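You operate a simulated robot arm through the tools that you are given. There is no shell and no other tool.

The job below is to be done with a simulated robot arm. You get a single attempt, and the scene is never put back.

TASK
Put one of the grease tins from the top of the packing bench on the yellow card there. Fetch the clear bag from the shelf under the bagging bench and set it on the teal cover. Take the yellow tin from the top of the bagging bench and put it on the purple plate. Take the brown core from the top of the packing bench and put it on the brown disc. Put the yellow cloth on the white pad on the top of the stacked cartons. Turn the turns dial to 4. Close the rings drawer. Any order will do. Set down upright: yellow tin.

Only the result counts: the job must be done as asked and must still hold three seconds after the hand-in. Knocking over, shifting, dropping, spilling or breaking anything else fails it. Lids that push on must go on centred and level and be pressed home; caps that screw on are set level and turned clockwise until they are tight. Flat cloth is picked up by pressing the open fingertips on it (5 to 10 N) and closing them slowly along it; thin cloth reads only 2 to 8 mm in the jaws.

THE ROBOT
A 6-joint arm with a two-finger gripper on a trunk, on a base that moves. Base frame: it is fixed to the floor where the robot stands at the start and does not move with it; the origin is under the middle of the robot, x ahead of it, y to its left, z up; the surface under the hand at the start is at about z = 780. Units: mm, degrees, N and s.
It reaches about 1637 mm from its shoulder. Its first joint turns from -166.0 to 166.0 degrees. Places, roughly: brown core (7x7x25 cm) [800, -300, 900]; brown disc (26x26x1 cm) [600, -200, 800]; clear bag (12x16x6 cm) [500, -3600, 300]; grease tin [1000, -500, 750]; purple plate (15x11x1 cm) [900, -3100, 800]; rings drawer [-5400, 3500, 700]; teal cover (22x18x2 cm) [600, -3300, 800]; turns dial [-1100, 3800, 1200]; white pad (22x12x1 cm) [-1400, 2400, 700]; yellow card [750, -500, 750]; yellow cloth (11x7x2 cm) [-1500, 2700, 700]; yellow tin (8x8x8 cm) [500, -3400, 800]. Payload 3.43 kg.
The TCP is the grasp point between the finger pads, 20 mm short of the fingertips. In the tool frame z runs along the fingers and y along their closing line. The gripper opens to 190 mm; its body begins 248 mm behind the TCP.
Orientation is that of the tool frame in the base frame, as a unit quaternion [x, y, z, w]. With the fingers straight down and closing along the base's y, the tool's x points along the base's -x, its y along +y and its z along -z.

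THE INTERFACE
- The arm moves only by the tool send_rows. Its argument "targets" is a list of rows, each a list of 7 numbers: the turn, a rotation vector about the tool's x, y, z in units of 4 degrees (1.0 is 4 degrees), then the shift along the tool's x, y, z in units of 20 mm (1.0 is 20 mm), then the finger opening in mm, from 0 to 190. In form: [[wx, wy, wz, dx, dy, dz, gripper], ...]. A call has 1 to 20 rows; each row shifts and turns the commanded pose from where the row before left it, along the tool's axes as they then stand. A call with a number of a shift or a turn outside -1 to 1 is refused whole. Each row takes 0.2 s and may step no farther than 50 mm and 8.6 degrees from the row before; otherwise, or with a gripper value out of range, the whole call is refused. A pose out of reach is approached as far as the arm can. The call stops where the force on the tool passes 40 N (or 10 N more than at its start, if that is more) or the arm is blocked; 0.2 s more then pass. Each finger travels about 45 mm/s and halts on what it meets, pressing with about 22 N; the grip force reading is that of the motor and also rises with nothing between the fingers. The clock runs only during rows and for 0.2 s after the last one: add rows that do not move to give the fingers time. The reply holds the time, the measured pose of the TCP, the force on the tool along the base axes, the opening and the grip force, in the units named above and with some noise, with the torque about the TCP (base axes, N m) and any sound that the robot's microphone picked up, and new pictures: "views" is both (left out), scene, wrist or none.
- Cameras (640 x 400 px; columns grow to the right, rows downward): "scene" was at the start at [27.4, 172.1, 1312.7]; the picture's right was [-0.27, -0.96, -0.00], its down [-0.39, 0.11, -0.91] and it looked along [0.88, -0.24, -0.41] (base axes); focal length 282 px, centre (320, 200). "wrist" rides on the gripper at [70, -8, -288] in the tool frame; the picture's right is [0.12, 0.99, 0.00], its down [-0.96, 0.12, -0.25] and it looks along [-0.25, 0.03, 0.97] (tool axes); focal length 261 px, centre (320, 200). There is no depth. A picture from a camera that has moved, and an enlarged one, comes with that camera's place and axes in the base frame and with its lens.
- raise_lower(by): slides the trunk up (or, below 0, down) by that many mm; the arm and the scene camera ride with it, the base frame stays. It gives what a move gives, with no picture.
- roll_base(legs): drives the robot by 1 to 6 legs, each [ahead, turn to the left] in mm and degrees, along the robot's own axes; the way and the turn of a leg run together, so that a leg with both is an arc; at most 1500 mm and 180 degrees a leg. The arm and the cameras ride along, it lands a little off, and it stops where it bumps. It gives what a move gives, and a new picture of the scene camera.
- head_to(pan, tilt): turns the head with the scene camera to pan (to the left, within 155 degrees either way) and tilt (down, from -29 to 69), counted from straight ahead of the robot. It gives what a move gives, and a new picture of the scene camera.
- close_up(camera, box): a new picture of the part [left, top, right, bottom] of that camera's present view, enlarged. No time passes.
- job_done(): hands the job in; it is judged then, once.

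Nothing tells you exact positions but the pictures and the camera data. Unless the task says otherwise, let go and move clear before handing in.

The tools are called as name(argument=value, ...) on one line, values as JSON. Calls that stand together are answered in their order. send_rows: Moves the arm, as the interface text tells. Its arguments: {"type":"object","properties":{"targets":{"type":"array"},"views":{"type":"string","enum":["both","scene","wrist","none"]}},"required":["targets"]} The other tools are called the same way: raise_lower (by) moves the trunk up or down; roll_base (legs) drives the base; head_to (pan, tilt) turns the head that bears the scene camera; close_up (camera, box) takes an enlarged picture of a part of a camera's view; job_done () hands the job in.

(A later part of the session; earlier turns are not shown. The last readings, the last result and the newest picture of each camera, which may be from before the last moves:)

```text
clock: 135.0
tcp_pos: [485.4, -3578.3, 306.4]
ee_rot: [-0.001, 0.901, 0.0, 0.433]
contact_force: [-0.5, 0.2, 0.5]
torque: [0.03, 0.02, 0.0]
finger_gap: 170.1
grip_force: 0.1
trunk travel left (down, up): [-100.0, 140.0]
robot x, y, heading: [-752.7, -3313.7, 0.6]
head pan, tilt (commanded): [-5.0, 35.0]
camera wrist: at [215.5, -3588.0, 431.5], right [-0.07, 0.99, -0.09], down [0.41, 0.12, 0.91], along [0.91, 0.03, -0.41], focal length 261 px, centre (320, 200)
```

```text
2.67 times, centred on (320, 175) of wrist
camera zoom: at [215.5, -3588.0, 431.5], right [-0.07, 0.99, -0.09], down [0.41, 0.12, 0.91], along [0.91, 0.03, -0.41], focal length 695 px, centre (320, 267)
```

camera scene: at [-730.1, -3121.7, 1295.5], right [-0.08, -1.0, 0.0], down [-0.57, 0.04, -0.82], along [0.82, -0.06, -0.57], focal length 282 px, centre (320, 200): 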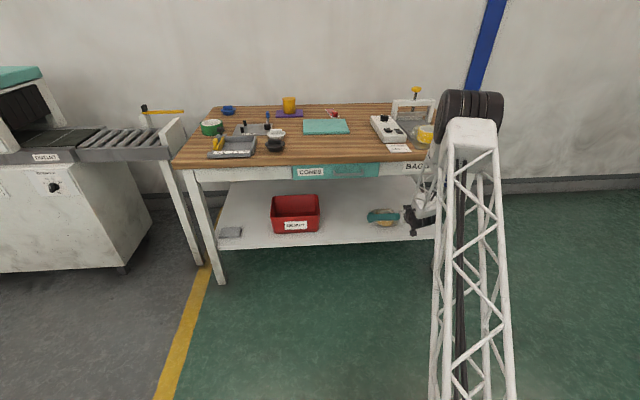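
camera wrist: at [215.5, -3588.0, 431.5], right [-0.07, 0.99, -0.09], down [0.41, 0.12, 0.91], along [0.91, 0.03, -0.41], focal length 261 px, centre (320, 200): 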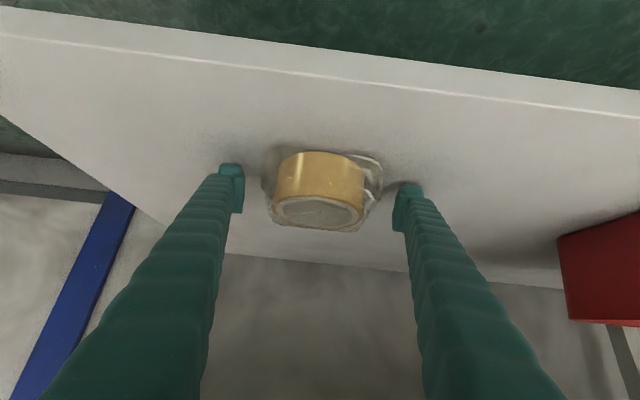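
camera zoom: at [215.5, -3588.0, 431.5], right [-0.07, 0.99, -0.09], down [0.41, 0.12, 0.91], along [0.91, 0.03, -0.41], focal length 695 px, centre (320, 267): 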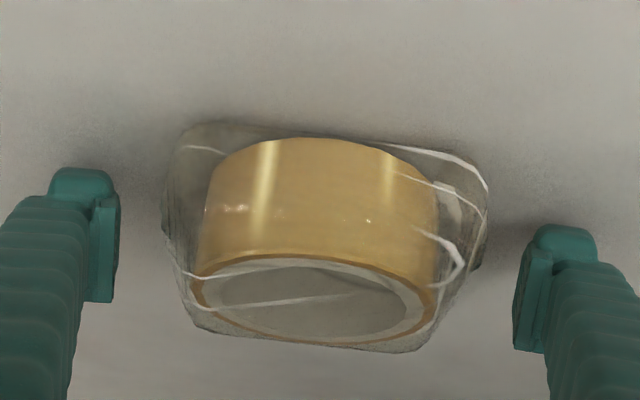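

send_rows(targets=[[0, 0, 0, 0, 0, 0, 150], [0, 0, 0, 0, 0, 0, 135], [0, 0, 0, 0, 0, 0, 120], [0, 0, 0, 0, 0, 0, 105], [0, 0, 0, 0, 0, 0, 90], [0, 0, 0, 0, 0, 0, 70], [0, 0, 0, 0, 0, 0, 60], [0, 0, 0, 0, 0, 0, 60]], views="wrist")

```text
clock: 136.8
tcp_pos: [485.7, -3578.8, 307.0]
ee_rot: [-0.001, 0.901, 0.001, 0.433]
contact_force: [-0.6, 0.7, 0.3]
torque: [0.03, 0.03, 0.05]
finger_gap: 125.8
grip_force: 22.3
trunk travel left (down, up): [-100.0, 140.0]
robot x, y, heading: [-751.8, -3308.4, 0.6]
head pan, tilt (commanded): [-5.0, 35.0]
camera wrist: at [215.4, -3587.9, 431.4], right [-0.07, 0.99, -0.09], down [0.41, 0.12, 0.91], along [0.91, 0.03, -0.41], focal length 261 px, centre (320, 200)
```

wrist: 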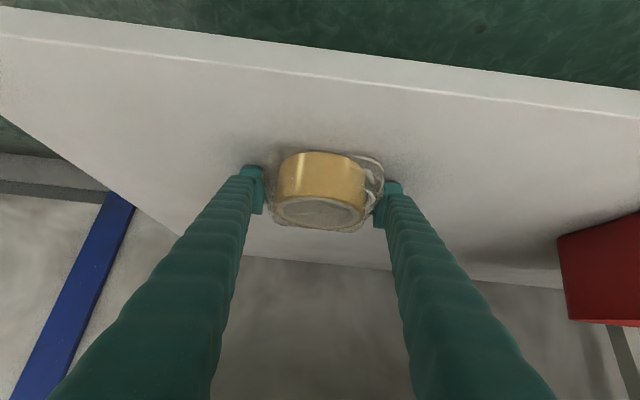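

send_rows(targets=[[0, 0, 0, -0.3, 0, -0.24, 60], [0, 0, 0, -0.586, 0, -0.468, 60], [0, 0, 0, -0.586, 0, -0.468, 60], [0, 0, 0, -0.586, 0, -0.468, 60], [0, 0, 0, -0.586, 0, -0.468, 60], [0, 0, 0, 0, 0, 0, 60]], views="both")

```text
clock: 138.2
tcp_pos: [484.6, -3579.6, 373.6]
ee_rot: [-0.001, 0.901, 0.001, 0.433]
contact_force: [0.7, 0.7, -1.1]
torque: [0.0, -0.02, -0.02]
finger_gap: 125.8
grip_force: 21.9
trunk travel left (down, up): [-100.0, 140.0]
robot x, y, heading: [-752.5, -3311.9, 0.5]
head pan, tilt (commanded): [-5.0, 35.0]
camera scene: at [-730.0, -3121.7, 1295.5], right [-0.08, -1.0, 0.0], down [-0.57, 0.04, -0.82], along [0.82, -0.06, -0.57], focal length 282 px, centre (320, 200)
camera wrist: at [215.0, -3588.6, 499.3], right [-0.07, 0.99, -0.09], down [0.41, 0.11, 0.91], along [0.91, 0.03, -0.41], focal length 261 px, centre (320, 200)
```

scene: 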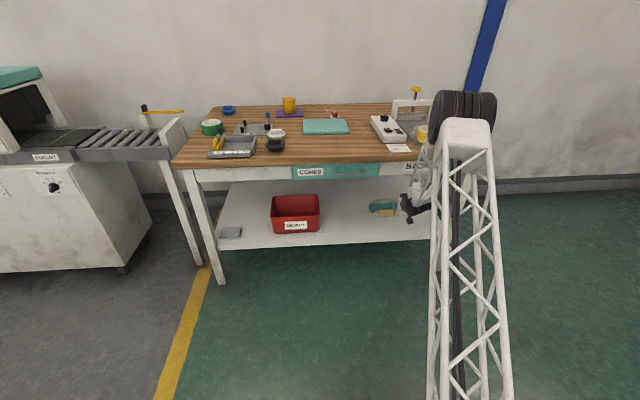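
wrist: 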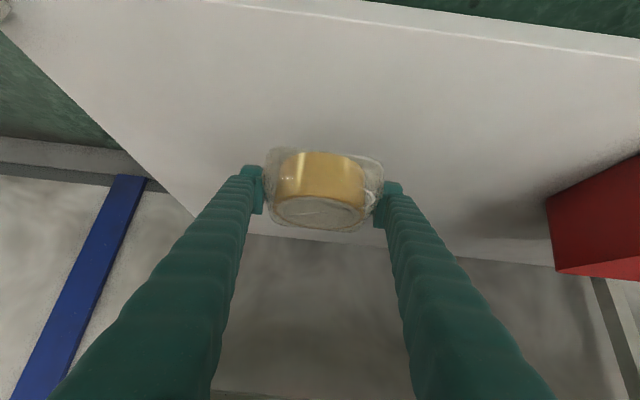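

The clear bag is lifted cleanly. I'll back it out along the way I came in, raise it in the aisle and bring it over the teal cover.

send_rows(targets=[[0, 0, 0, 0, 0, -1, 60], [0, 0, 0, 0, 0, -1, 60], [0, 0, 0, 0, 0, -1, 60], [0, 0, 0, 0, 0, -1, 60], [0, 0, 0, 0, 0, -1, 60], [0, 0, 0, 0, 0, -1, 60], [0, 0, 0, 0, 0, -1, 60], [0, 0, 0, 0, 0, -1, 60], [0, 0, 0, 0.25, 0, -1, 60], [0, 0, 0, 0.25, 0, -1, 60], [0, 0, 0, 0.25, 0, -1, 60], [0, 0, 0, 0.25, 0, -1, 60], [0, 0, 0, 0.25, 0, -1, 60], [0, 0, 0, 0.25, 0, -1, 60], [0, 0, 0, 0.25, 0, -1, 60], [0, 0, 0, 0.25, 0, -1, 60], [0, 0, 0, 0.25, 0, -1, 60], [0, 0, 0, 0.25, 0, -1, 60], [0, 0, 0, 0.25, 0, -1, 60], [0, 0, 0, 0.25, 0, -1, 60]], views="both")

```text
clock: 142.4
tcp_pos: [134.4, -3581.0, 578.2]
ee_rot: [0.0, 0.902, 0.0, 0.432]
contact_force: [-0.6, -0.8, -2.5]
torque: [0.01, -0.05, -0.01]
finger_gap: 126.0
grip_force: 21.9
trunk travel left (down, up): [-100.0, 140.0]
robot x, y, heading: [-757.2, -3310.3, 0.7]
head pan, tilt (commanded): [-5.0, 35.0]
camera scene: at [-729.9, -3121.8, 1295.5], right [-0.08, -1.0, 0.0], down [-0.57, 0.04, -0.82], along [0.82, -0.06, -0.57], focal length 282 px, centre (320, 200)
camera wrist: at [-135.5, -3589.1, 702.5], right [-0.07, 0.99, -0.09], down [0.41, 0.11, 0.91], along [0.91, 0.03, -0.41], focal length 261 px, centre (320, 200)
```

scene: 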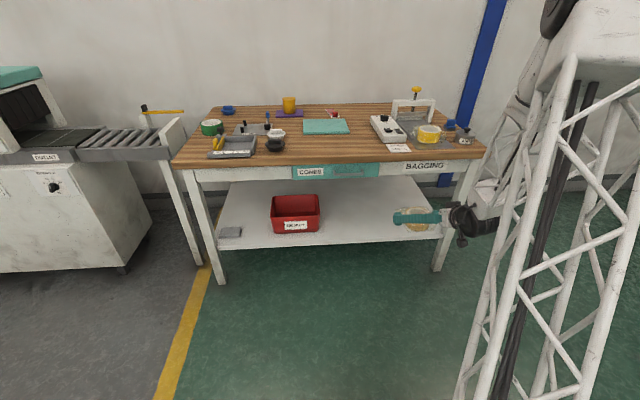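
wrist: 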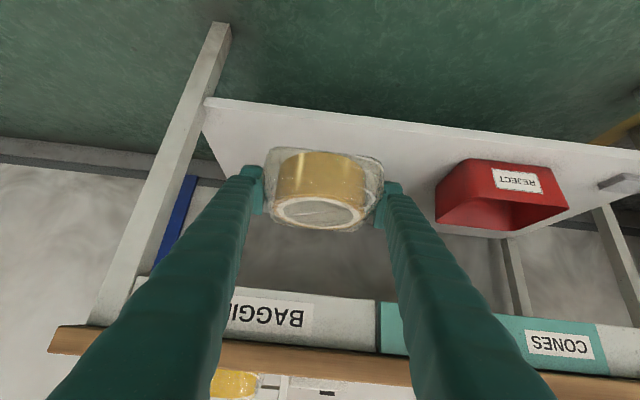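

send_rows(targets=[[0, 0, 0, -0.9, 0, -0.72, 60], [0, 0, 0, -1, 0, -0.798, 60], [0, 0, 0, -1, 0, -0.798, 60], [0, 0, 0, -1, 0, -0.798, 60], [0, 0, 0, -1, 0, -0.798, 60], [0, 0, 0, -1, 0, -0.798, 60], [0, 0, 0, -1, 0, -0.798, 60], [0, 0, 0, -1, 0, -0.798, 60], [0, 0, 0, -1, 0, -0.798, 60], [0, 0, 0, -1, 0, -0.798, 60], [0, 0, 0, -1, 0, -0.798, 60], [0, 0, 0, -1, 0, -0.798, 60], [0, 0, 0, -1, 0, -0.798, 60], [0, 0, 0, -1, 0, -0.798, 60], [0, 0, 0, -1, 0, -0.798, 60], [0, 0, 0, -1, 0, -0.798, 60]], views="both")

```text
clock: 145.8
tcp_pos: [137.1, -3581.2, 984.0]
ee_rot: [0.001, 0.901, 0.0, 0.433]
contact_force: [-0.1, 0.0, -1.7]
torque: [0.0, -0.03, 0.03]
finger_gap: 125.6
grip_force: 22.4
trunk travel left (down, up): [-100.0, 140.0]
robot x, y, heading: [-751.8, -3311.1, 0.5]
head pan, tilt (commanded): [-5.0, 35.0]
camera scene: at [-730.0, -3121.7, 1295.5], right [-0.08, -1.0, 0.0], down [-0.57, 0.04, -0.82], along [0.82, -0.06, -0.57], focal length 282 px, centre (320, 200)
camera wrist: at [-134.1, -3589.0, 1109.5], right [-0.07, 0.99, -0.09], down [0.41, 0.11, 0.91], along [0.91, 0.03, -0.41], focal length 261 px, centre (320, 200)
```

scene: 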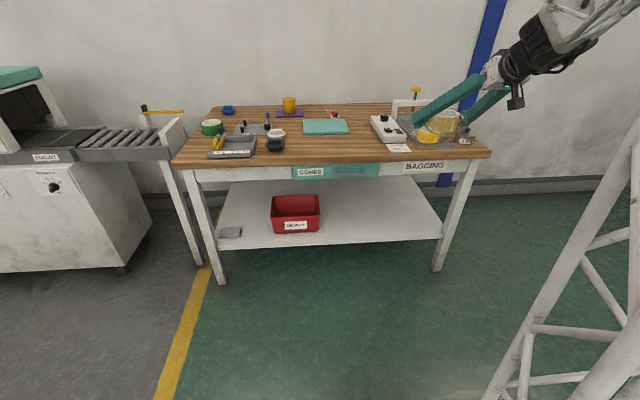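
wrist: 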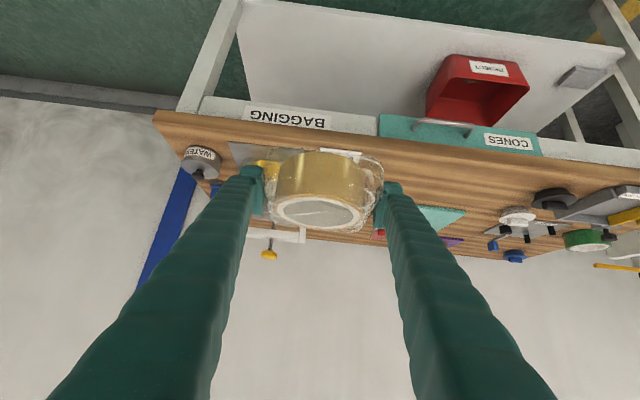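

send_rows(targets=[[0, 0, 0, -0.7237, 0.8425, 0.9065, 60], [0, 0, 0, -0.7237, 0.8425, 0.9065, 60], [0, 0, 0, -0.7237, 0.8425, 0.9065, 60], [0, 0, 0, -0.7237, 0.8425, 0.9065, 60], [0, 0, 0, -0.7237, 0.8425, 0.9065, 60], [0, 0, 0, -0.7237, 0.8425, 0.9065, 60], [0, 0, 0, -0.7237, 0.8425, 0.9065, 60], [0, 0, 0, -0.7237, 0.8425, 0.9065, 60], [0, 0, 0, -0.7237, 0.8425, 0.9065, 60], [0, 0, 0, -0.7237, 0.8425, 0.9065, 60], [0, 0, 0, -0.7237, 0.8425, 0.9065, 60], [0, 0, 0, -0.7237, 0.8425, 0.9065, 60], [0, 0, 0, -0.7237, 0.8425, 0.9065, 60], [0, 0, 0, -0.7237, 0.8425, 0.9065, 60], [0, 0, 0, -0.7237, 0.8425, 0.9065, 60], [0, 0, 0, -0.7237, 0.8425, 0.9065, 60], [0, 0, 0, -0.7237, 0.8425, 0.9065, 60], [0, 0, 0, -0.7237, 0.8425, 0.9065, 60], [0, 0, 0, -0.7237, 0.8425, 0.9065, 60], [0, 0, 0, -0.7237, 0.8425, 0.9065, 60]], views="both")

```text
clock: 150.0
tcp_pos: [599.3, -3242.4, 985.8]
ee_rot: [0.0, 0.901, 0.0, 0.433]
contact_force: [-1.0, 0.6, -0.6]
torque: [0.02, 0.09, 0.07]
finger_gap: 125.8
grip_force: 21.9
trunk travel left (down, up): [-100.0, 140.0]
robot x, y, heading: [-752.9, -3308.2, 0.6]
head pan, tilt (commanded): [-5.0, 35.0]
camera scene: at [-730.4, -3121.6, 1295.5], right [-0.08, -1.0, 0.0], down [-0.57, 0.04, -0.82], along [0.82, -0.06, -0.57], focal length 282 px, centre (320, 200)
camera wrist: at [329.3, -3251.8, 1110.3], right [-0.07, 0.99, -0.09], down [0.41, 0.11, 0.91], along [0.91, 0.03, -0.41], focal length 261 px, centre (320, 200)
```

scene: 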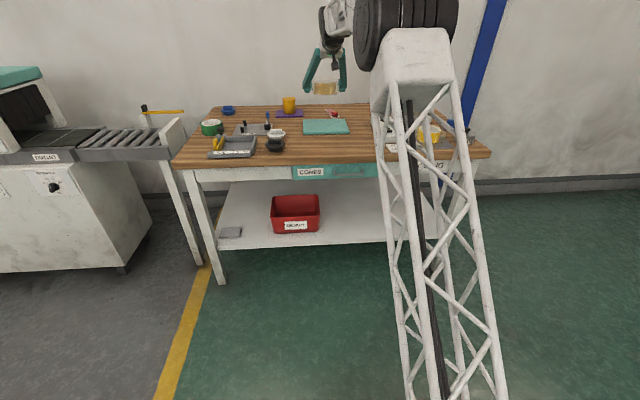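
wrist: 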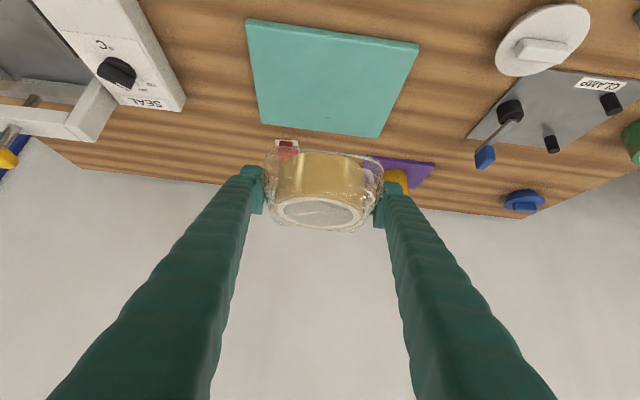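

send_rows(targets=[[0, 0, 0, 0.86, -0.25, 0.52, 60], [0, 0, 0, 0.7815, 0, 0.6239, 60], [0, 0, 0, 0.7815, 0, 0.6239, 60], [0, 0, 0, 0.7815, 0, 0.6239, 60], [0, 0, 0, 0.7815, 0, 0.6239, 60], [0, 0, 0, 0.7815, 0, 0.6239, 60], [0, 0, 0, 0, 0, 0, 60]], views="both")

```text
clock: 151.6
tcp_pos: [597.3, -3245.9, 864.1]
ee_rot: [0.0, 0.901, 0.0, 0.433]
contact_force: [-0.1, 0.2, -1.9]
torque: [0.04, -0.04, 0.03]
finger_gap: 126.0
grip_force: 21.6
trunk travel left (down, up): [-100.0, 140.0]
robot x, y, heading: [-755.7, -3307.8, 0.6]
head pan, tilt (commanded): [-5.0, 35.0]
camera scene: at [-730.1, -3121.5, 1295.5], right [-0.08, -1.0, 0.0], down [-0.57, 0.04, -0.82], along [0.82, -0.06, -0.57], focal length 282 px, centre (320, 200)
camera wrist: at [327.3, -3254.4, 988.7], right [-0.07, 0.99, -0.09], down [0.41, 0.12, 0.91], along [0.91, 0.03, -0.41], focal length 261 px, centre (320, 200)
```

scene: 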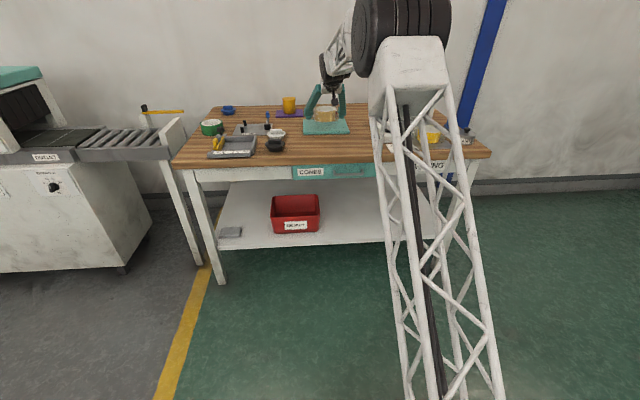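
wrist: 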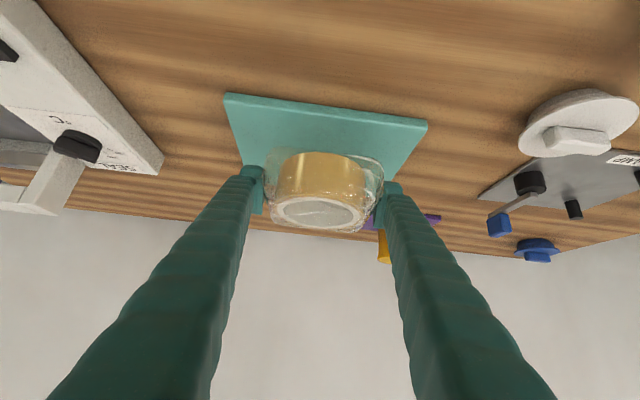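

send_rows(targets=[[0, 0, 0, 0.586, 0, 0.468, 60], [0, 0, 0, 0.313, 0, 0.25, 60], [0, 0, 0, 0.08, 0, 0.062, 60], [0, 0, 0, 0.08, 0, 0.062, 60], [0, 0, 0, 0, 0, 0, 60]], views="none")

```text
clock: 152.8
tcp_pos: [597.2, -3246.5, 837.4]
ee_rot: [0.0, 0.901, 0.0, 0.433]
contact_force: [0.1, -0.3, -2.0]
torque: [0.0, -0.02, 0.0]
finger_gap: 126.3
grip_force: 22.1
trunk travel left (down, up): [-100.0, 140.0]
robot x, y, heading: [-754.0, -3309.5, 0.4]
head pan, tilt (commanded): [-5.0, 35.0]
```

send_rows(targets=[[0, 0, 0, 0.08, 0, 0.062, 60], [0, 0, 0, 0.08, 0, 0.062, 60], [0, 0, 0, 0, 0, 0, 60]], views="none")

```text
clock: 153.6
tcp_pos: [595.6, -3247.1, 833.8]
ee_rot: [0.0, 0.902, 0.0, 0.432]
contact_force: [0.1, 0.6, -1.0]
torque: [0.0, 0.05, 0.0]
finger_gap: 126.2
grip_force: 21.3
trunk travel left (down, up): [-100.0, 140.0]
robot x, y, heading: [-753.6, -3311.0, 0.7]
head pan, tilt (commanded): [-5.0, 35.0]
```

send_rows(targets=[[0, 0, 0, 0.06, 0, 0.047, 60], [0, 0, 0, 0.06, 0, 0.047, 60], [0, 0, 0, 0, 0, 0, 60]], views="none")

```text
clock: 154.4
tcp_pos: [596.5, -3246.8, 831.7]
ee_rot: [-0.001, 0.902, 0.001, 0.432]
contact_force: [-0.3, -0.5, -1.3]
torque: [0.03, -0.03, 0.03]
finger_gap: 125.8
grip_force: 22.1
trunk travel left (down, up): [-100.0, 140.0]
robot x, y, heading: [-756.7, -3309.7, 0.7]
head pan, tilt (commanded): [-5.0, 35.0]
```

send_rows(targets=[[0, 0, 0, 0.06, 0, 0.047, 60], [0, 0, 0, 0.06, 0, 0.047, 60], [0, 0, 0, 0, 0, 0, 60]], views="wrist")

```text
clock: 155.2
tcp_pos: [596.5, -3246.7, 828.5]
ee_rot: [0.0, 0.901, 0.0, 0.433]
contact_force: [0.3, 0.6, -1.4]
torque: [0.04, 0.01, 0.0]
finger_gap: 126.1
grip_force: 22.5
trunk travel left (down, up): [-100.0, 140.0]
robot x, y, heading: [-750.0, -3311.0, 0.5]
head pan, tilt (commanded): [-5.0, 35.0]
camera wrist: at [325.7, -3255.4, 953.0], right [-0.07, 0.99, -0.09], down [0.41, 0.12, 0.91], along [0.91, 0.03, -0.41], focal length 261 px, centre (320, 200)
```

wrist: 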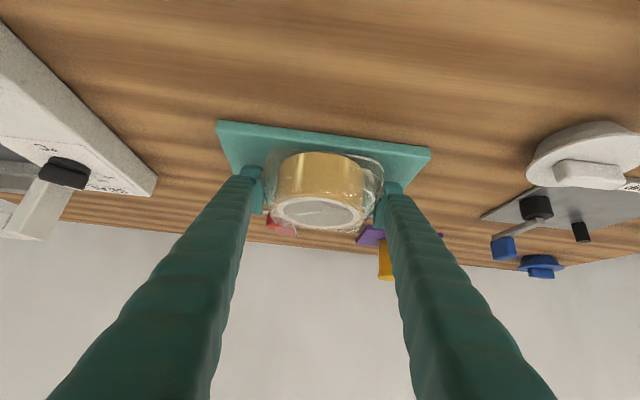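

send_rows(targets=[[0, 0, 0, 0.06, 0, 0.047, 60], [0, 0, 0, 0.06, 0, 0.047, 60], [0, 0, 0, 0, 0, 0, 60]], views="none")

```text
clock: 156.0
tcp_pos: [595.3, -3246.5, 825.4]
ee_rot: [0.0, 0.902, 0.0, 0.433]
contact_force: [-0.5, -0.1, -2.0]
torque: [0.0, -0.02, 0.0]
finger_gap: 125.8
grip_force: 22.0
trunk travel left (down, up): [-100.0, 140.0]
robot x, y, heading: [-755.3, -3308.7, 0.4]
head pan, tilt (commanded): [-5.0, 35.0]
```

send_rows(targets=[[0, 0, 0, 0.06, 0, 0.047, 60], [0, 0, 0, 0.06, 0, 0.047, 60], [0, 0, 0, 0, 0, 0, 60]], views="none")

```text
clock: 156.8
tcp_pos: [595.2, -3245.4, 823.4]
ee_rot: [0.0, 0.902, 0.0, 0.432]
contact_force: [0.2, -1.0, -1.2]
torque: [-0.02, 0.01, 0.03]
finger_gap: 126.0
grip_force: 21.8
trunk travel left (down, up): [-100.0, 140.0]
robot x, y, heading: [-754.3, -3310.2, 0.5]
head pan, tilt (commanded): [-5.0, 35.0]
```

close_up(camera="wrist", box=[200, 100, 440, 250])

close_up(camera="scene", box=[270, 70, 390, 145])

```text
2.67 times, centred on (320, 175) of wrist
camera zoom: at [325.5, -3255.2, 947.2], right [-0.07, 0.99, -0.09], down [0.41, 0.12, 0.91], along [0.91, 0.03, -0.41], focal length 695 px, centre (320, 267)
```

zoom: 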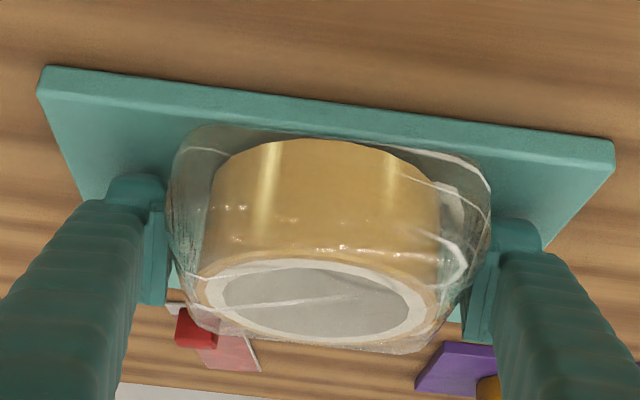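

```text
5.33 times, centred on (330, 108) of scene
camera zoom: at [-730.1, -3121.5, 1295.5], right [-0.08, -1.0, 0.0], down [-0.57, 0.04, -0.82], along [0.82, -0.06, -0.57], focal length 1505 px, centre (267, 693)
```

zoom: 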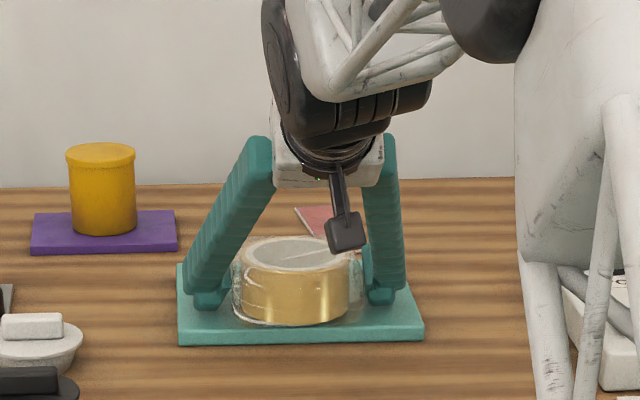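

send_rows(targets=[[0, 0, 0, 0.06, 0, 0.047, 60], [0, 0, 0, 0.06, 0, 0.047, 60], [0, 0, 0, 0, 0, 0, 60]], views="none")

```text
clock: 157.6
tcp_pos: [596.3, -3245.7, 821.8]
ee_rot: [0.0, 0.901, -0.001, 0.434]
contact_force: [1.0, -1.2, 9.4]
torque: [0.02, 0.27, -0.05]
finger_gap: 125.9
grip_force: 22.2
trunk travel left (down, up): [-100.0, 140.0]
robot x, y, heading: [-755.7, -3310.7, 0.3]
head pan, tilt (commanded): [-5.0, 35.0]
```

send_rows(targets=[[0, 0, 0, 0.04, 0, 0.031, 60], [0, 0, 0, 0, 0, 0, 60]], views="none")

```text
clock: 158.2
tcp_pos: [595.0, -3246.7, 820.5]
ee_rot: [0.0, 0.901, 0.0, 0.434]
contact_force: [2.8, -1.8, 14.0]
torque: [0.04, 0.3, 0.05]
finger_gap: 125.7
grip_force: 21.9
trunk travel left (down, up): [-100.0, 140.0]
robot x, y, heading: [-752.1, -3310.8, 0.5]
head pan, tilt (commanded): [-5.0, 35.0]
```

send_rows(targets=[[0, 0, 0, 0, 0, 0, 128], [0, 0, 0, 0, 0, 0, 135], [0, 0, 0, 0, 0, 0, 145], [0, 0, 0, 0, 0, 0, 160], [0, 0, 0, 0, 0, 0, 165], [0, 0, 0, 0, 0, 0, 165]], views="wrist")

```text
clock: 159.6
tcp_pos: [595.9, -3245.5, 819.1]
ee_rot: [0.0, 0.901, 0.0, 0.433]
contact_force: [0.2, -1.0, 0.9]
torque: [-0.02, -0.03, -0.02]
finger_gap: 164.9
grip_force: 0.1
trunk travel left (down, up): [-100.0, 140.0]
robot x, y, heading: [-748.6, -3310.8, 0.5]
head pan, tilt (commanded): [-5.0, 35.0]
camera wrist: at [325.4, -3255.1, 943.7], right [-0.07, 0.99, -0.09], down [0.41, 0.12, 0.91], along [0.91, 0.03, -0.41], focal length 261 px, centre (320, 200)
```

wrist: 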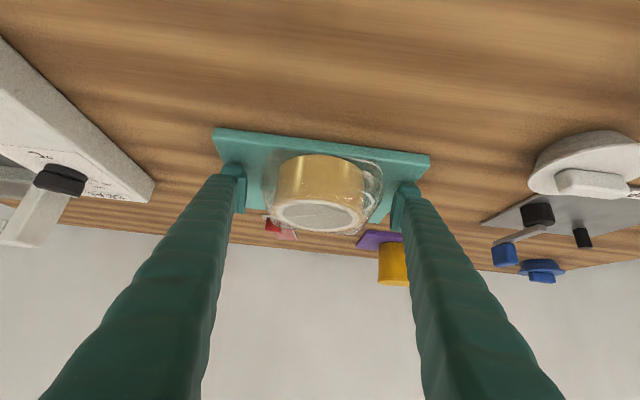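

send_rows(targets=[[0, 0, 0, 0, 0, -0.5, 165], [0, 0, 0, 0, 0, -1, 165], [0, 0, 0, 0, 0, -1, 165], [0, 0, 0, 0, 0, -1, 165], [0, 0, 0, 0, 0, -1, 165], [0, 0, 0, 0, 0, -1, 165], [0, 0, 0, 0, 0, -1, 165], [0, 0, 0, 0, 0, -1, 165], [0, 0, 0, 0, 0, -1, 165], [0, 0, 0, 0, 0, -1, 165], [0, 0, 0, 0, 0, -1, 165], [0, 0, 0, 0, 0, -1, 165], [0, 0, 0, 0, 0, -1, 165], [0, 0, 0, 0, 0, -1, 165]], views="both")

close_up(camera="wrist", box=[200, 60, 440, 210])

```text
clock: 162.6
tcp_pos: [384.6, -3245.7, 987.3]
ee_rot: [0.001, 0.902, -0.001, 0.432]
contact_force: [0.9, 0.3, -1.1]
torque: [0.0, -0.03, 0.01]
finger_gap: 164.8
grip_force: 0.1
trunk travel left (down, up): [-100.0, 140.0]
robot x, y, heading: [-755.7, -3309.6, 0.4]
head pan, tilt (commanded): [-5.0, 35.0]
camera scene: at [-729.9, -3121.5, 1295.4], right [-0.08, -1.0, 0.0], down [-0.57, 0.04, -0.82], along [0.82, -0.06, -0.57], focal length 282 px, centre (320, 200)
camera wrist: at [114.7, -3255.2, 1111.8], right [-0.07, 0.99, -0.09], down [0.41, 0.12, 0.91], along [0.91, 0.03, -0.42], focal length 261 px, centre (320, 200)
```

scene: 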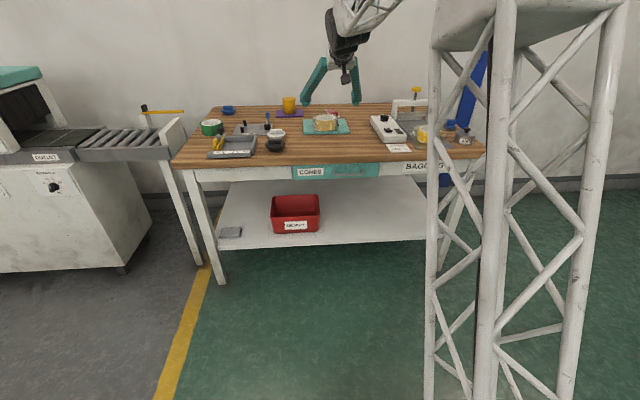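
wrist: 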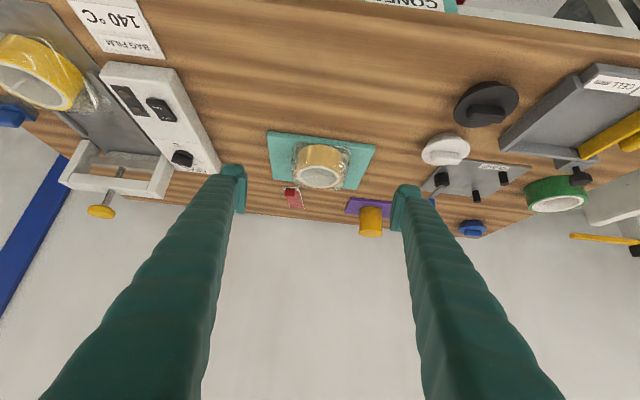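

```text
2.67 times, centred on (320, 135) of wrist
camera zoom: at [114.7, -3255.2, 1111.8], right [-0.07, 0.99, -0.09], down [0.41, 0.12, 0.91], along [0.91, 0.03, -0.42], focal length 695 px, centre (320, 373)
```

zoom: 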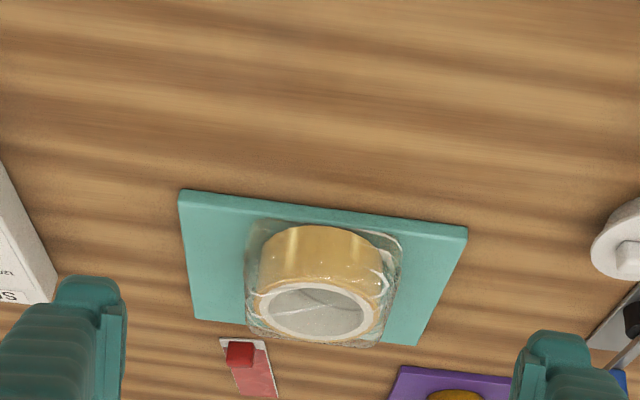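

The bag lies on the teal cover. Next I pull the arm back, point the hand down again and tuck it in for the drive to the stacked cartons.

send_rows(targets=[[0, 0, 0, 0.798, 0, -1, 150], [0, 0, 0, 0.798, 0, -1, 140], [0, 0, 0, 0.798, 0, -1, 130], [0, 0, 0, 0.798, 0, -1, 120], [0, 0, 0, 0.798, 0, -1, 120], [0, 0, 0, 0.798, 0, -1, 120], [0, 0, 0, 0.798, 0, -1, 120], [0, 0, 0, 0.798, 0, -1, 120], [0, 0, 0, 0.798, 0, -1, 120], [0, 0, 0, 0.798, 0, -1, 120], [0, 0, 0, 0.798, 0, -1, 120], [0, 0, 0, 0.798, 0, -1, 120]], views="none")

send_rows(targets=[[0, 1, 0, 0, 0, 0, 120], [0, 1, 0, 0, 0, 0, 120], [0, 1, 0, 0, 0, 0, 120], [0, 1, 0, 0, 0, 0, 120], [0, 1, 0, 0, 0, 0, 120], [0, 1, 0, 0, 0, 0, 120], [0, 1, 0, 0, 0, 0, 120], [0, 1, 0, 0, 0, 0, 120], [0, 1, 0, 0, 0, 0, 120], [0, 1, 0, 0, 0, 0, 120], [0, 1, 0, 0, 0, 0, 120], [0, 1, 0, 0, 0, 0, 120], [0, 0.85, 0, 0, 0, 0, 120]], views="none")

send_rows(targets=[[0, 0, 0, 1, 0, -0.7, 120], [0, 0, 0, 1, 0, -0.7, 120], [0, 0, 0, 1, 0, -0.7, 120], [0, 0, 0, 1, 0, -0.7, 120], [0, 0, 0, 1, 0, -0.7, 120], [0, 0, 0, 1, 0, -0.7, 120], [0, 0, 0, 1, 0, -0.7, 120], [0, 0, 0, 1, 0, -0.7, 120], [0, 0, 0, 1, 0, -0.7, 120], [0, 0, 0, 1, 0, -0.7, 120], [0, 0, 0, 1, 0, -0.7, 120], [0, 0, 0, 1, 0, -0.7, 120], [0, 0, 0, 1, 0, -0.7, 120]], views="scene")

```text
clock: 165.2
tcp_pos: [78.2, -3246.6, 986.9]
ee_rot: [0.0, 0.902, 0.0, 0.433]
contact_force: [0.5, -0.1, 0.0]
torque: [0.01, -0.03, 0.0]
finger_gap: 120.2
grip_force: 0.2
trunk travel left (down, up): [-100.0, 140.0]
robot x, y, heading: [-752.4, -3310.8, 0.6]
head pan, tilt (commanded): [-5.0, 35.0]
```

```text
clock: 168.0
tcp_pos: [77.8, -3247.6, 988.4]
ee_rot: [0.0, 1.0, 0.0, -0.002]
contact_force: [-0.6, -1.4, 1.3]
torque: [0.04, -0.09, -0.03]
finger_gap: 120.0
grip_force: 0.0
trunk travel left (down, up): [-100.0, 140.0]
robot x, y, heading: [-753.8, -3313.7, 0.5]
head pan, tilt (commanded): [-5.0, 35.0]
```

```text
clock: 170.8
tcp_pos: [-182.5, -3246.7, 1169.8]
ee_rot: [0.0, 1.0, 0.0, -0.001]
contact_force: [0.6, 0.2, 0.2]
torque: [-0.03, 0.13, 0.0]
finger_gap: 119.9
grip_force: 0.0
trunk travel left (down, up): [-100.0, 140.0]
robot x, y, heading: [-755.6, -3310.1, 0.6]
head pan, tilt (commanded): [-5.0, 35.0]
camera scene: at [-730.0, -3121.5, 1295.5], right [-0.08, -1.0, 0.0], down [-0.57, 0.04, -0.82], along [0.82, -0.06, -0.57], focal length 282 px, centre (320, 200)
```

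scene: 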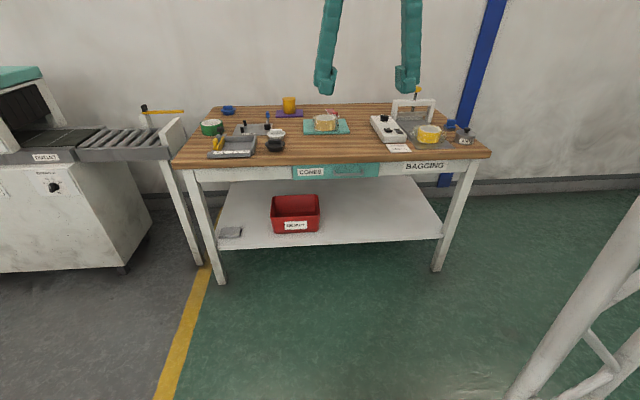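

roll_base(legs=[[380, 0], [0, 89.5], [1500, 0], [1500, 0], [300, 0]])

head_to(pan=20, tilt=15)

```text
clock: 193.0
tcp_pos: [-536.4, 578.9, 1169.9]
ee_rot: [0.715, -0.699, 0.001, 0.001]
contact_force: [-0.1, 0.6, 0.7]
torque: [0.0, 0.01, -0.01]
finger_gap: 120.1
grip_force: 0.0
trunk travel left (down, up): [-100.0, 140.0]
robot x, y, heading: [-460.8, 8.1, 92.1]
head pan, tilt (commanded): [-5.0, 35.0]
camera scene: at [-653.1, 30.0, 1295.5], right [1.0, -0.05, 0.0], down [-0.03, -0.57, -0.82], along [0.04, 0.82, -0.57], focal length 282 px, centre (320, 200)
```

scene: 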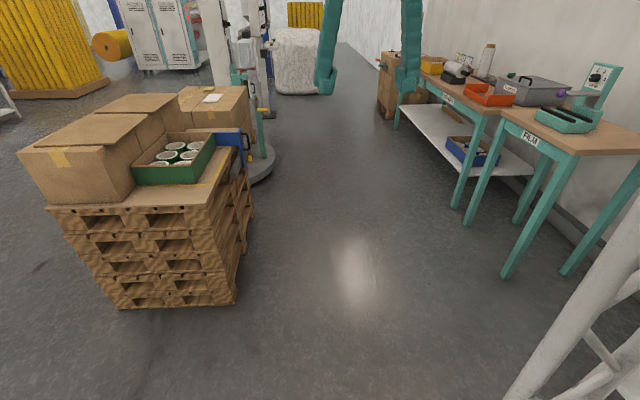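

```text
clock: 193.9
tcp_pos: [-536.9, 580.5, 1170.3]
ee_rot: [0.715, -0.699, 0.0, 0.001]
contact_force: [0.4, 1.8, 0.8]
torque: [-0.03, 0.0, 0.01]
finger_gap: 119.8
grip_force: 0.0
trunk travel left (down, up): [-100.0, 140.0]
robot x, y, heading: [-459.5, 13.4, 91.9]
head pan, tilt (commanded): [20.0, 15.0]
camera scene: at [-692.7, 28.8, 1327.4], right [0.93, 0.37, 0.0], down [0.1, -0.24, -0.97], along [-0.36, 0.9, -0.26], focal length 282 px, centre (320, 200)
```

scene: 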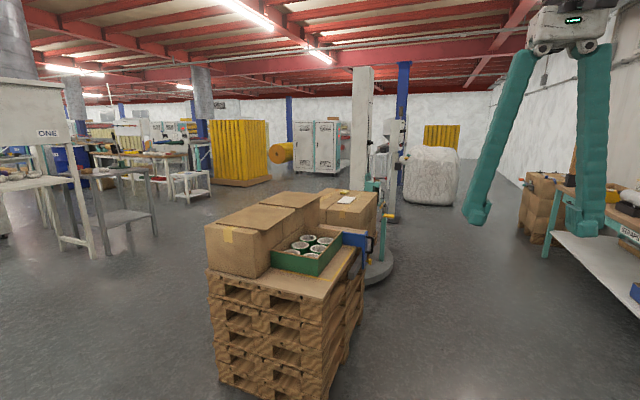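

close_up(camera="scene", box=[300, 150, 460, 290])

roll_base(legs=[[0, -3.5], [1500, 0], [700, 0]])

```text
2.86 times, centred on (380, 220) of scene
camera zoom: at [-692.7, 28.8, 1327.4], right [0.93, 0.37, 0.0], down [0.1, -0.24, -0.97], along [-0.36, 0.9, -0.26], focal length 806 px, centre (149, 143)
```

zoom: 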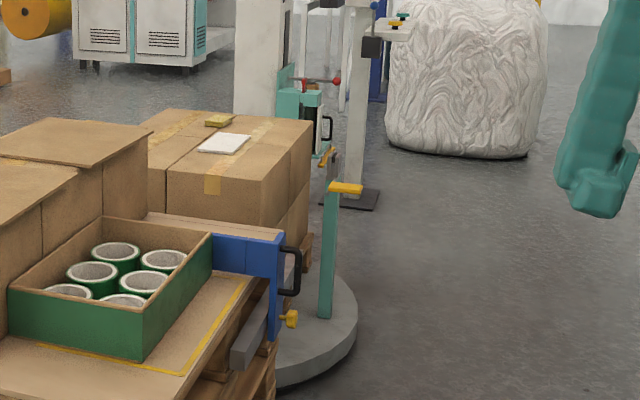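

```text
clock: 205.2
tcp_pos: [-423.6, 2792.7, 1169.8]
ee_rot: [-0.69, 0.724, -0.001, 0.0]
contact_force: [0.0, 0.2, 0.1]
torque: [0.01, -0.03, 0.02]
finger_gap: 120.1
grip_force: 0.0
trunk travel left (down, up): [-100.0, 140.0]
robot x, y, heading: [-383.5, 2217.4, 87.7]
head pan, tilt (commanded): [20.0, 15.0]
camera scene: at [-616.5, 2254.1, 1327.5], right [0.95, 0.31, 0.0], down [0.08, -0.25, -0.97], along [-0.3, 0.92, -0.26], focal length 282 px, centre (320, 200)
```

scene: 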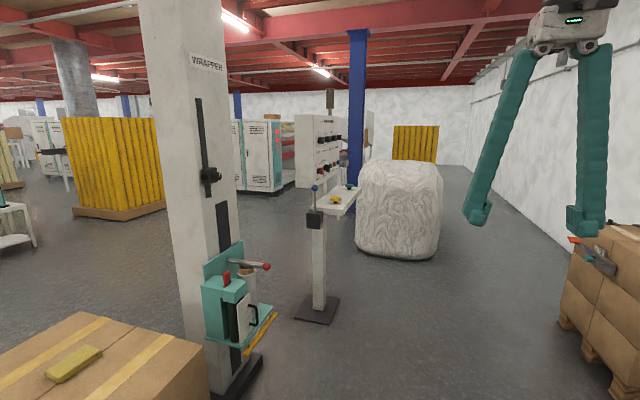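

roll_base(legs=[[320, 0], [0, 92]])

head_to(pan=-5, tilt=30)

```text
clock: 211.4
tcp_pos: [-946.0, 2494.3, 1169.3]
ee_rot: [1.0, -0.019, 0.0, -0.001]
contact_force: [0.1, 0.3, 0.0]
torque: [-0.05, 0.02, 0.04]
finger_gap: 120.2
grip_force: 0.1
trunk travel left (down, up): [-100.0, 140.0]
robot x, y, heading: [-373.3, 2536.7, 178.5]
head pan, tilt (commanded): [20.0, 15.0]
camera scene: at [-408.7, 2305.2, 1327.5], right [-0.32, 0.95, 0.0], down [0.25, 0.08, -0.97], along [-0.92, -0.31, -0.26], focal length 282 px, centre (320, 200)
```

scene: 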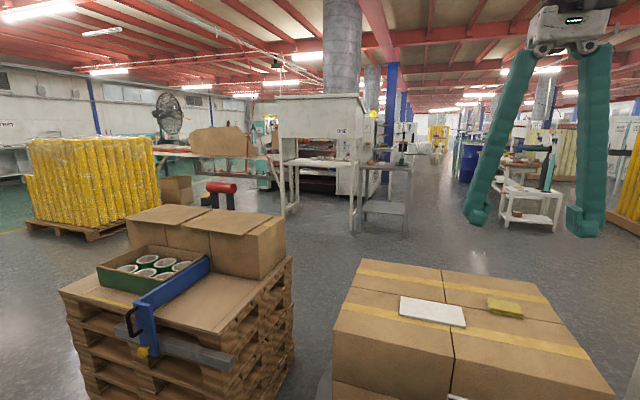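

```text
clock: 212.3
tcp_pos: [-946.6, 2494.2, 1169.1]
ee_rot: [1.0, -0.019, 0.001, 0.001]
contact_force: [-0.4, 0.5, 0.0]
torque: [-0.01, 0.03, 0.01]
finger_gap: 120.3
grip_force: 0.1
trunk travel left (down, up): [-100.0, 140.0]
robot x, y, heading: [-377.5, 2537.4, 178.5]
head pan, tilt (commanded): [-5.0, 30.0]
camera scene: at [-410.0, 2345.0, 1303.3], right [0.11, 0.99, 0.0], down [0.5, -0.06, -0.87], along [-0.86, 0.1, -0.5], focal length 282 px, centre (320, 200)
```

scene: 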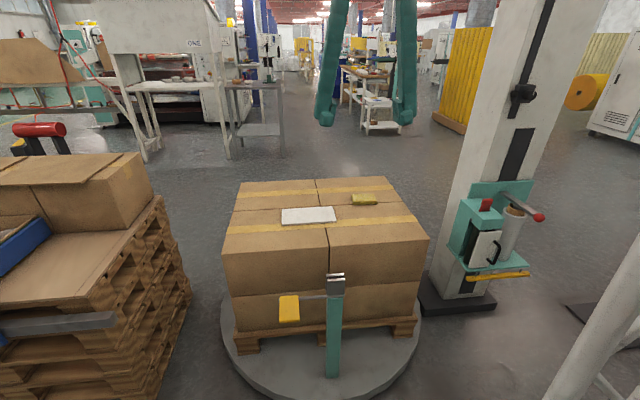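

close_up(camera="scene", box=[210, 160, 450, 310])

close_up(camera="scene", box=[270, 185, 390, 260])

```text
2.67 times, centred on (330, 235) of scene
camera zoom: at [-410.0, 2345.0, 1303.3], right [0.11, 0.99, 0.0], down [0.5, -0.06, -0.87], along [-0.86, 0.1, -0.5], focal length 752 px, centre (293, 107)
```

zoom: 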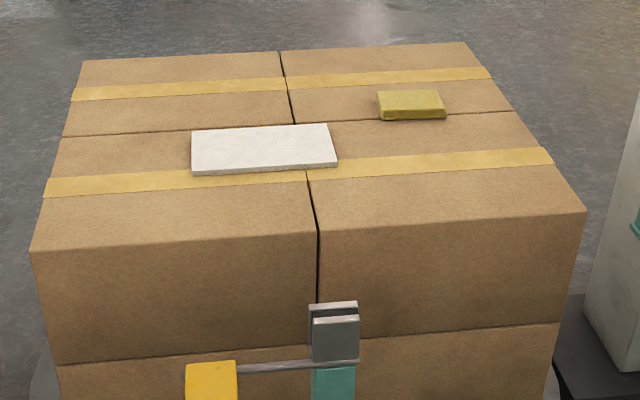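

```text
5.33 times, centred on (330, 222) of scene
camera zoom: at [-410.0, 2345.0, 1303.3], right [0.11, 0.99, 0.0], down [0.5, -0.06, -0.87], along [-0.86, 0.1, -0.5], focal length 1505 px, centre (267, 80)
```

zoom: 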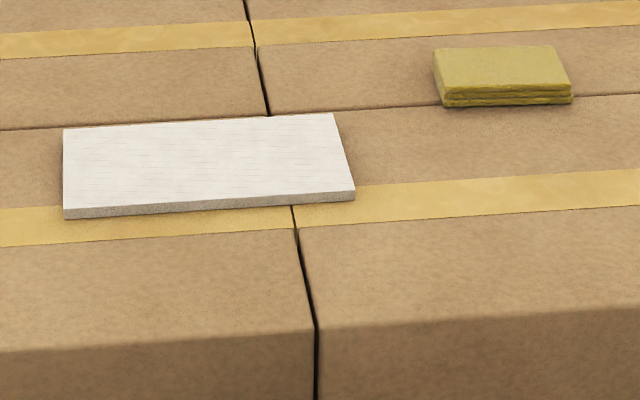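

The folded yellow cloth (about 2 cm thick) and the white pad are both on the carton top. I'm bringing the hand over them so the wrist camera can fix their positions and height.

send_rows(targets=[[0, 0, 0, -1, -0.3, 0, 120], [0, 0, 0, -1, -0.3, 0, 120], [0, 0, 0, -1, -0.3, 0, 120], [0, 0, 0, -1, -0.3, 0, 120], [0, 0, 0, -1, -0.3, 0, 120], [0, 0, 0, -1, -0.3, 0, 120], [0, 0, 0, -1, -0.3, 0, 120], [0, 0, 0, -1, -0.3, 0, 120], [0, 0, 0, -1, -0.3, 0, 120], [0, 0, 0, -1, -0.3, 0, 120], [0, 0, 0, -1, -0.3, 0, 120], [0, 0, 0, -1, -0.3, 0, 120], [0, 0, 0, -1, -0.3, 0, 120], [0, 0, 0, -1, -0.3, 0, 120], [0, 0, 0, -1, -0.3, 0, 120], [0, 0, 0, -1, -0.3, 0, 120], [0, 0, 0, -1, -0.3, 0, 120], [0, 0, 0, -1, -0.3, 0, 120], [0, 0, 0, -1, -0.3, 0, 120], [0, 0, 0, -1, -0.3, 0, 120]], views="both")

```text
clock: 216.5
tcp_pos: [-1311.9, 2626.5, 1130.4]
ee_rot: [1.0, -0.018, -0.003, 0.0]
contact_force: [0.0, 0.0, 0.0]
torque: [0.05, 0.07, 0.01]
finger_gap: 119.8
grip_force: 0.0
out of reach, approached as far as the arm can: row 17, 18, 19, 20
trunk travel left (down, up): [-100.0, 140.0]
robot x, y, heading: [-374.3, 2539.9, 178.4]
head pan, tilt (commanded): [-5.0, 30.0]
camera scene: at [-409.8, 2345.1, 1303.2], right [0.11, 0.99, 0.0], down [0.5, -0.06, -0.87], along [-0.86, 0.1, -0.5], focal length 282 px, centre (320, 200)
camera wrist: at [-1241.5, 2632.0, 1417.6], right [0.08, -1.0, 0.0], down [-0.96, -0.08, 0.25], along [-0.25, -0.02, -0.97], focal length 261 px, centre (320, 200)
```

scene: 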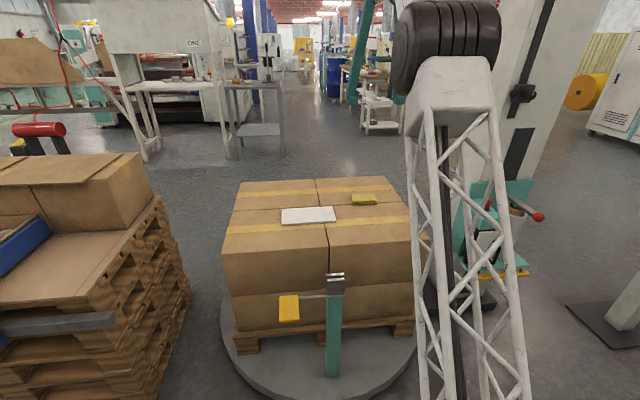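
wrist: 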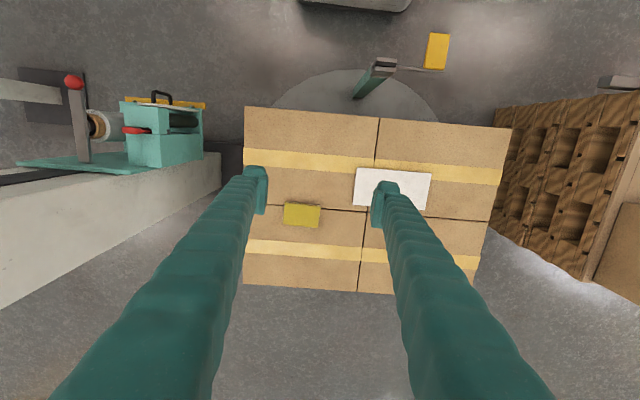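

roll_base(legs=[[140, 0]])

send_rows(targets=[[0, 0, 1, 0, 0, 0, 120], [0, 0, 1, 0, 0, 0, 120], [0, 0, 1, 0, 0, 0, 120], [0, 0, 1, 0, 0, 0, 120], [0, 0, 1, 0, 0, 0, 120], [0, 0, 1, 0, 0, 0, 120], [0, 0, 1, 0, 0, 0, 120], [0, 0, 1, 0, 0, 0, 120], [0, 0, 1, 0, 0, 0, 120], [0, 0, 1, 0, 0, 0, 120], [0, 0, 1, 0, 0, 0, 120], [0, 0, 1, 0, 0, 0, 120], [0, 0, 1, 0, 0, 0, 120], [0, 0, 1, 0, 0, 0, 120], [0, 0, 1, 0, 0, 0, 120], [0, 0, 1, 0, 0, 0, 120], [0, 0, 1, 0, 0, 0, 120], [0, 0, 1, 0, 0, 0, 120], [0, 0, 1, 0, 0, 0, 120], [0, 0, 1, 0, 0, 0, 120]], views="both")

```text
clock: 217.8
tcp_pos: [-1453.3, 2627.3, 1130.3]
ee_rot: [1.0, -0.016, -0.003, 0.0]
contact_force: [-1.1, -0.5, -0.2]
torque: [-0.02, 0.03, 0.0]
finger_gap: 120.2
grip_force: 0.0
trunk travel left (down, up): [-100.0, 140.0]
robot x, y, heading: [-512.1, 2540.7, 178.6]
head pan, tilt (commanded): [-5.0, 30.0]
camera scene: at [-549.8, 2348.5, 1303.3], right [0.11, 0.99, 0.0], down [0.5, -0.06, -0.87], along [-0.86, 0.1, -0.5], focal length 282 px, centre (320, 200)
```

scene: 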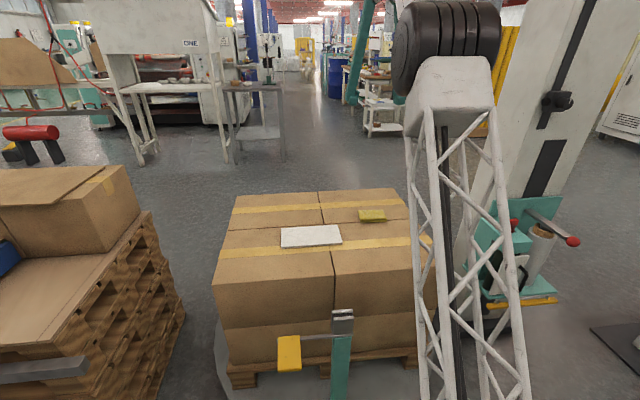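

```text
clock: 222.0
tcp_pos: [-1453.9, 2627.9, 1130.7]
ee_rot: [0.755, -0.656, -0.003, 0.002]
contact_force: [-0.3, 0.7, 0.9]
torque: [-0.04, 0.03, -0.02]
finger_gap: 120.0
grip_force: 0.1
trunk travel left (down, up): [-100.0, 140.0]
robot x, y, heading: [-515.6, 2541.0, 178.8]
head pan, tilt (commanded): [-5.0, 30.0]
camera scene: at [-549.9, 2348.5, 1303.3], right [0.11, 0.99, 0.0], down [0.5, -0.06, -0.87], along [-0.86, 0.1, -0.5], focal length 282 px, centre (320, 200)
camera wrist: at [-1434.7, 2558.2, 1418.2], right [-0.97, -0.26, 0.01], down [-0.25, 0.94, 0.25], along [-0.07, 0.24, -0.97], focal length 261 px, centre (320, 200)
```

scene: 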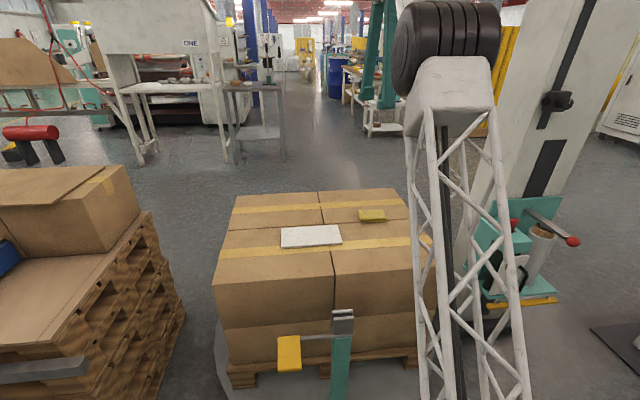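
wrist: 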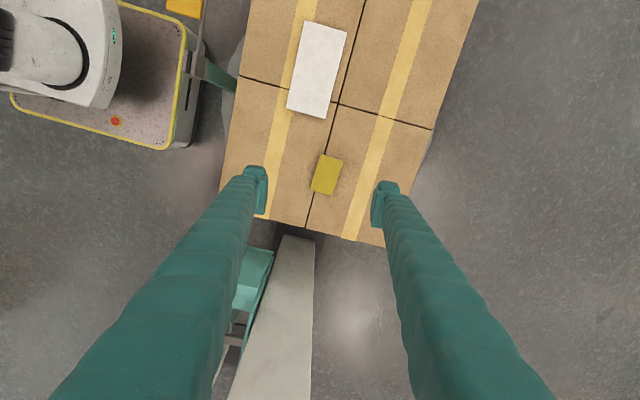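

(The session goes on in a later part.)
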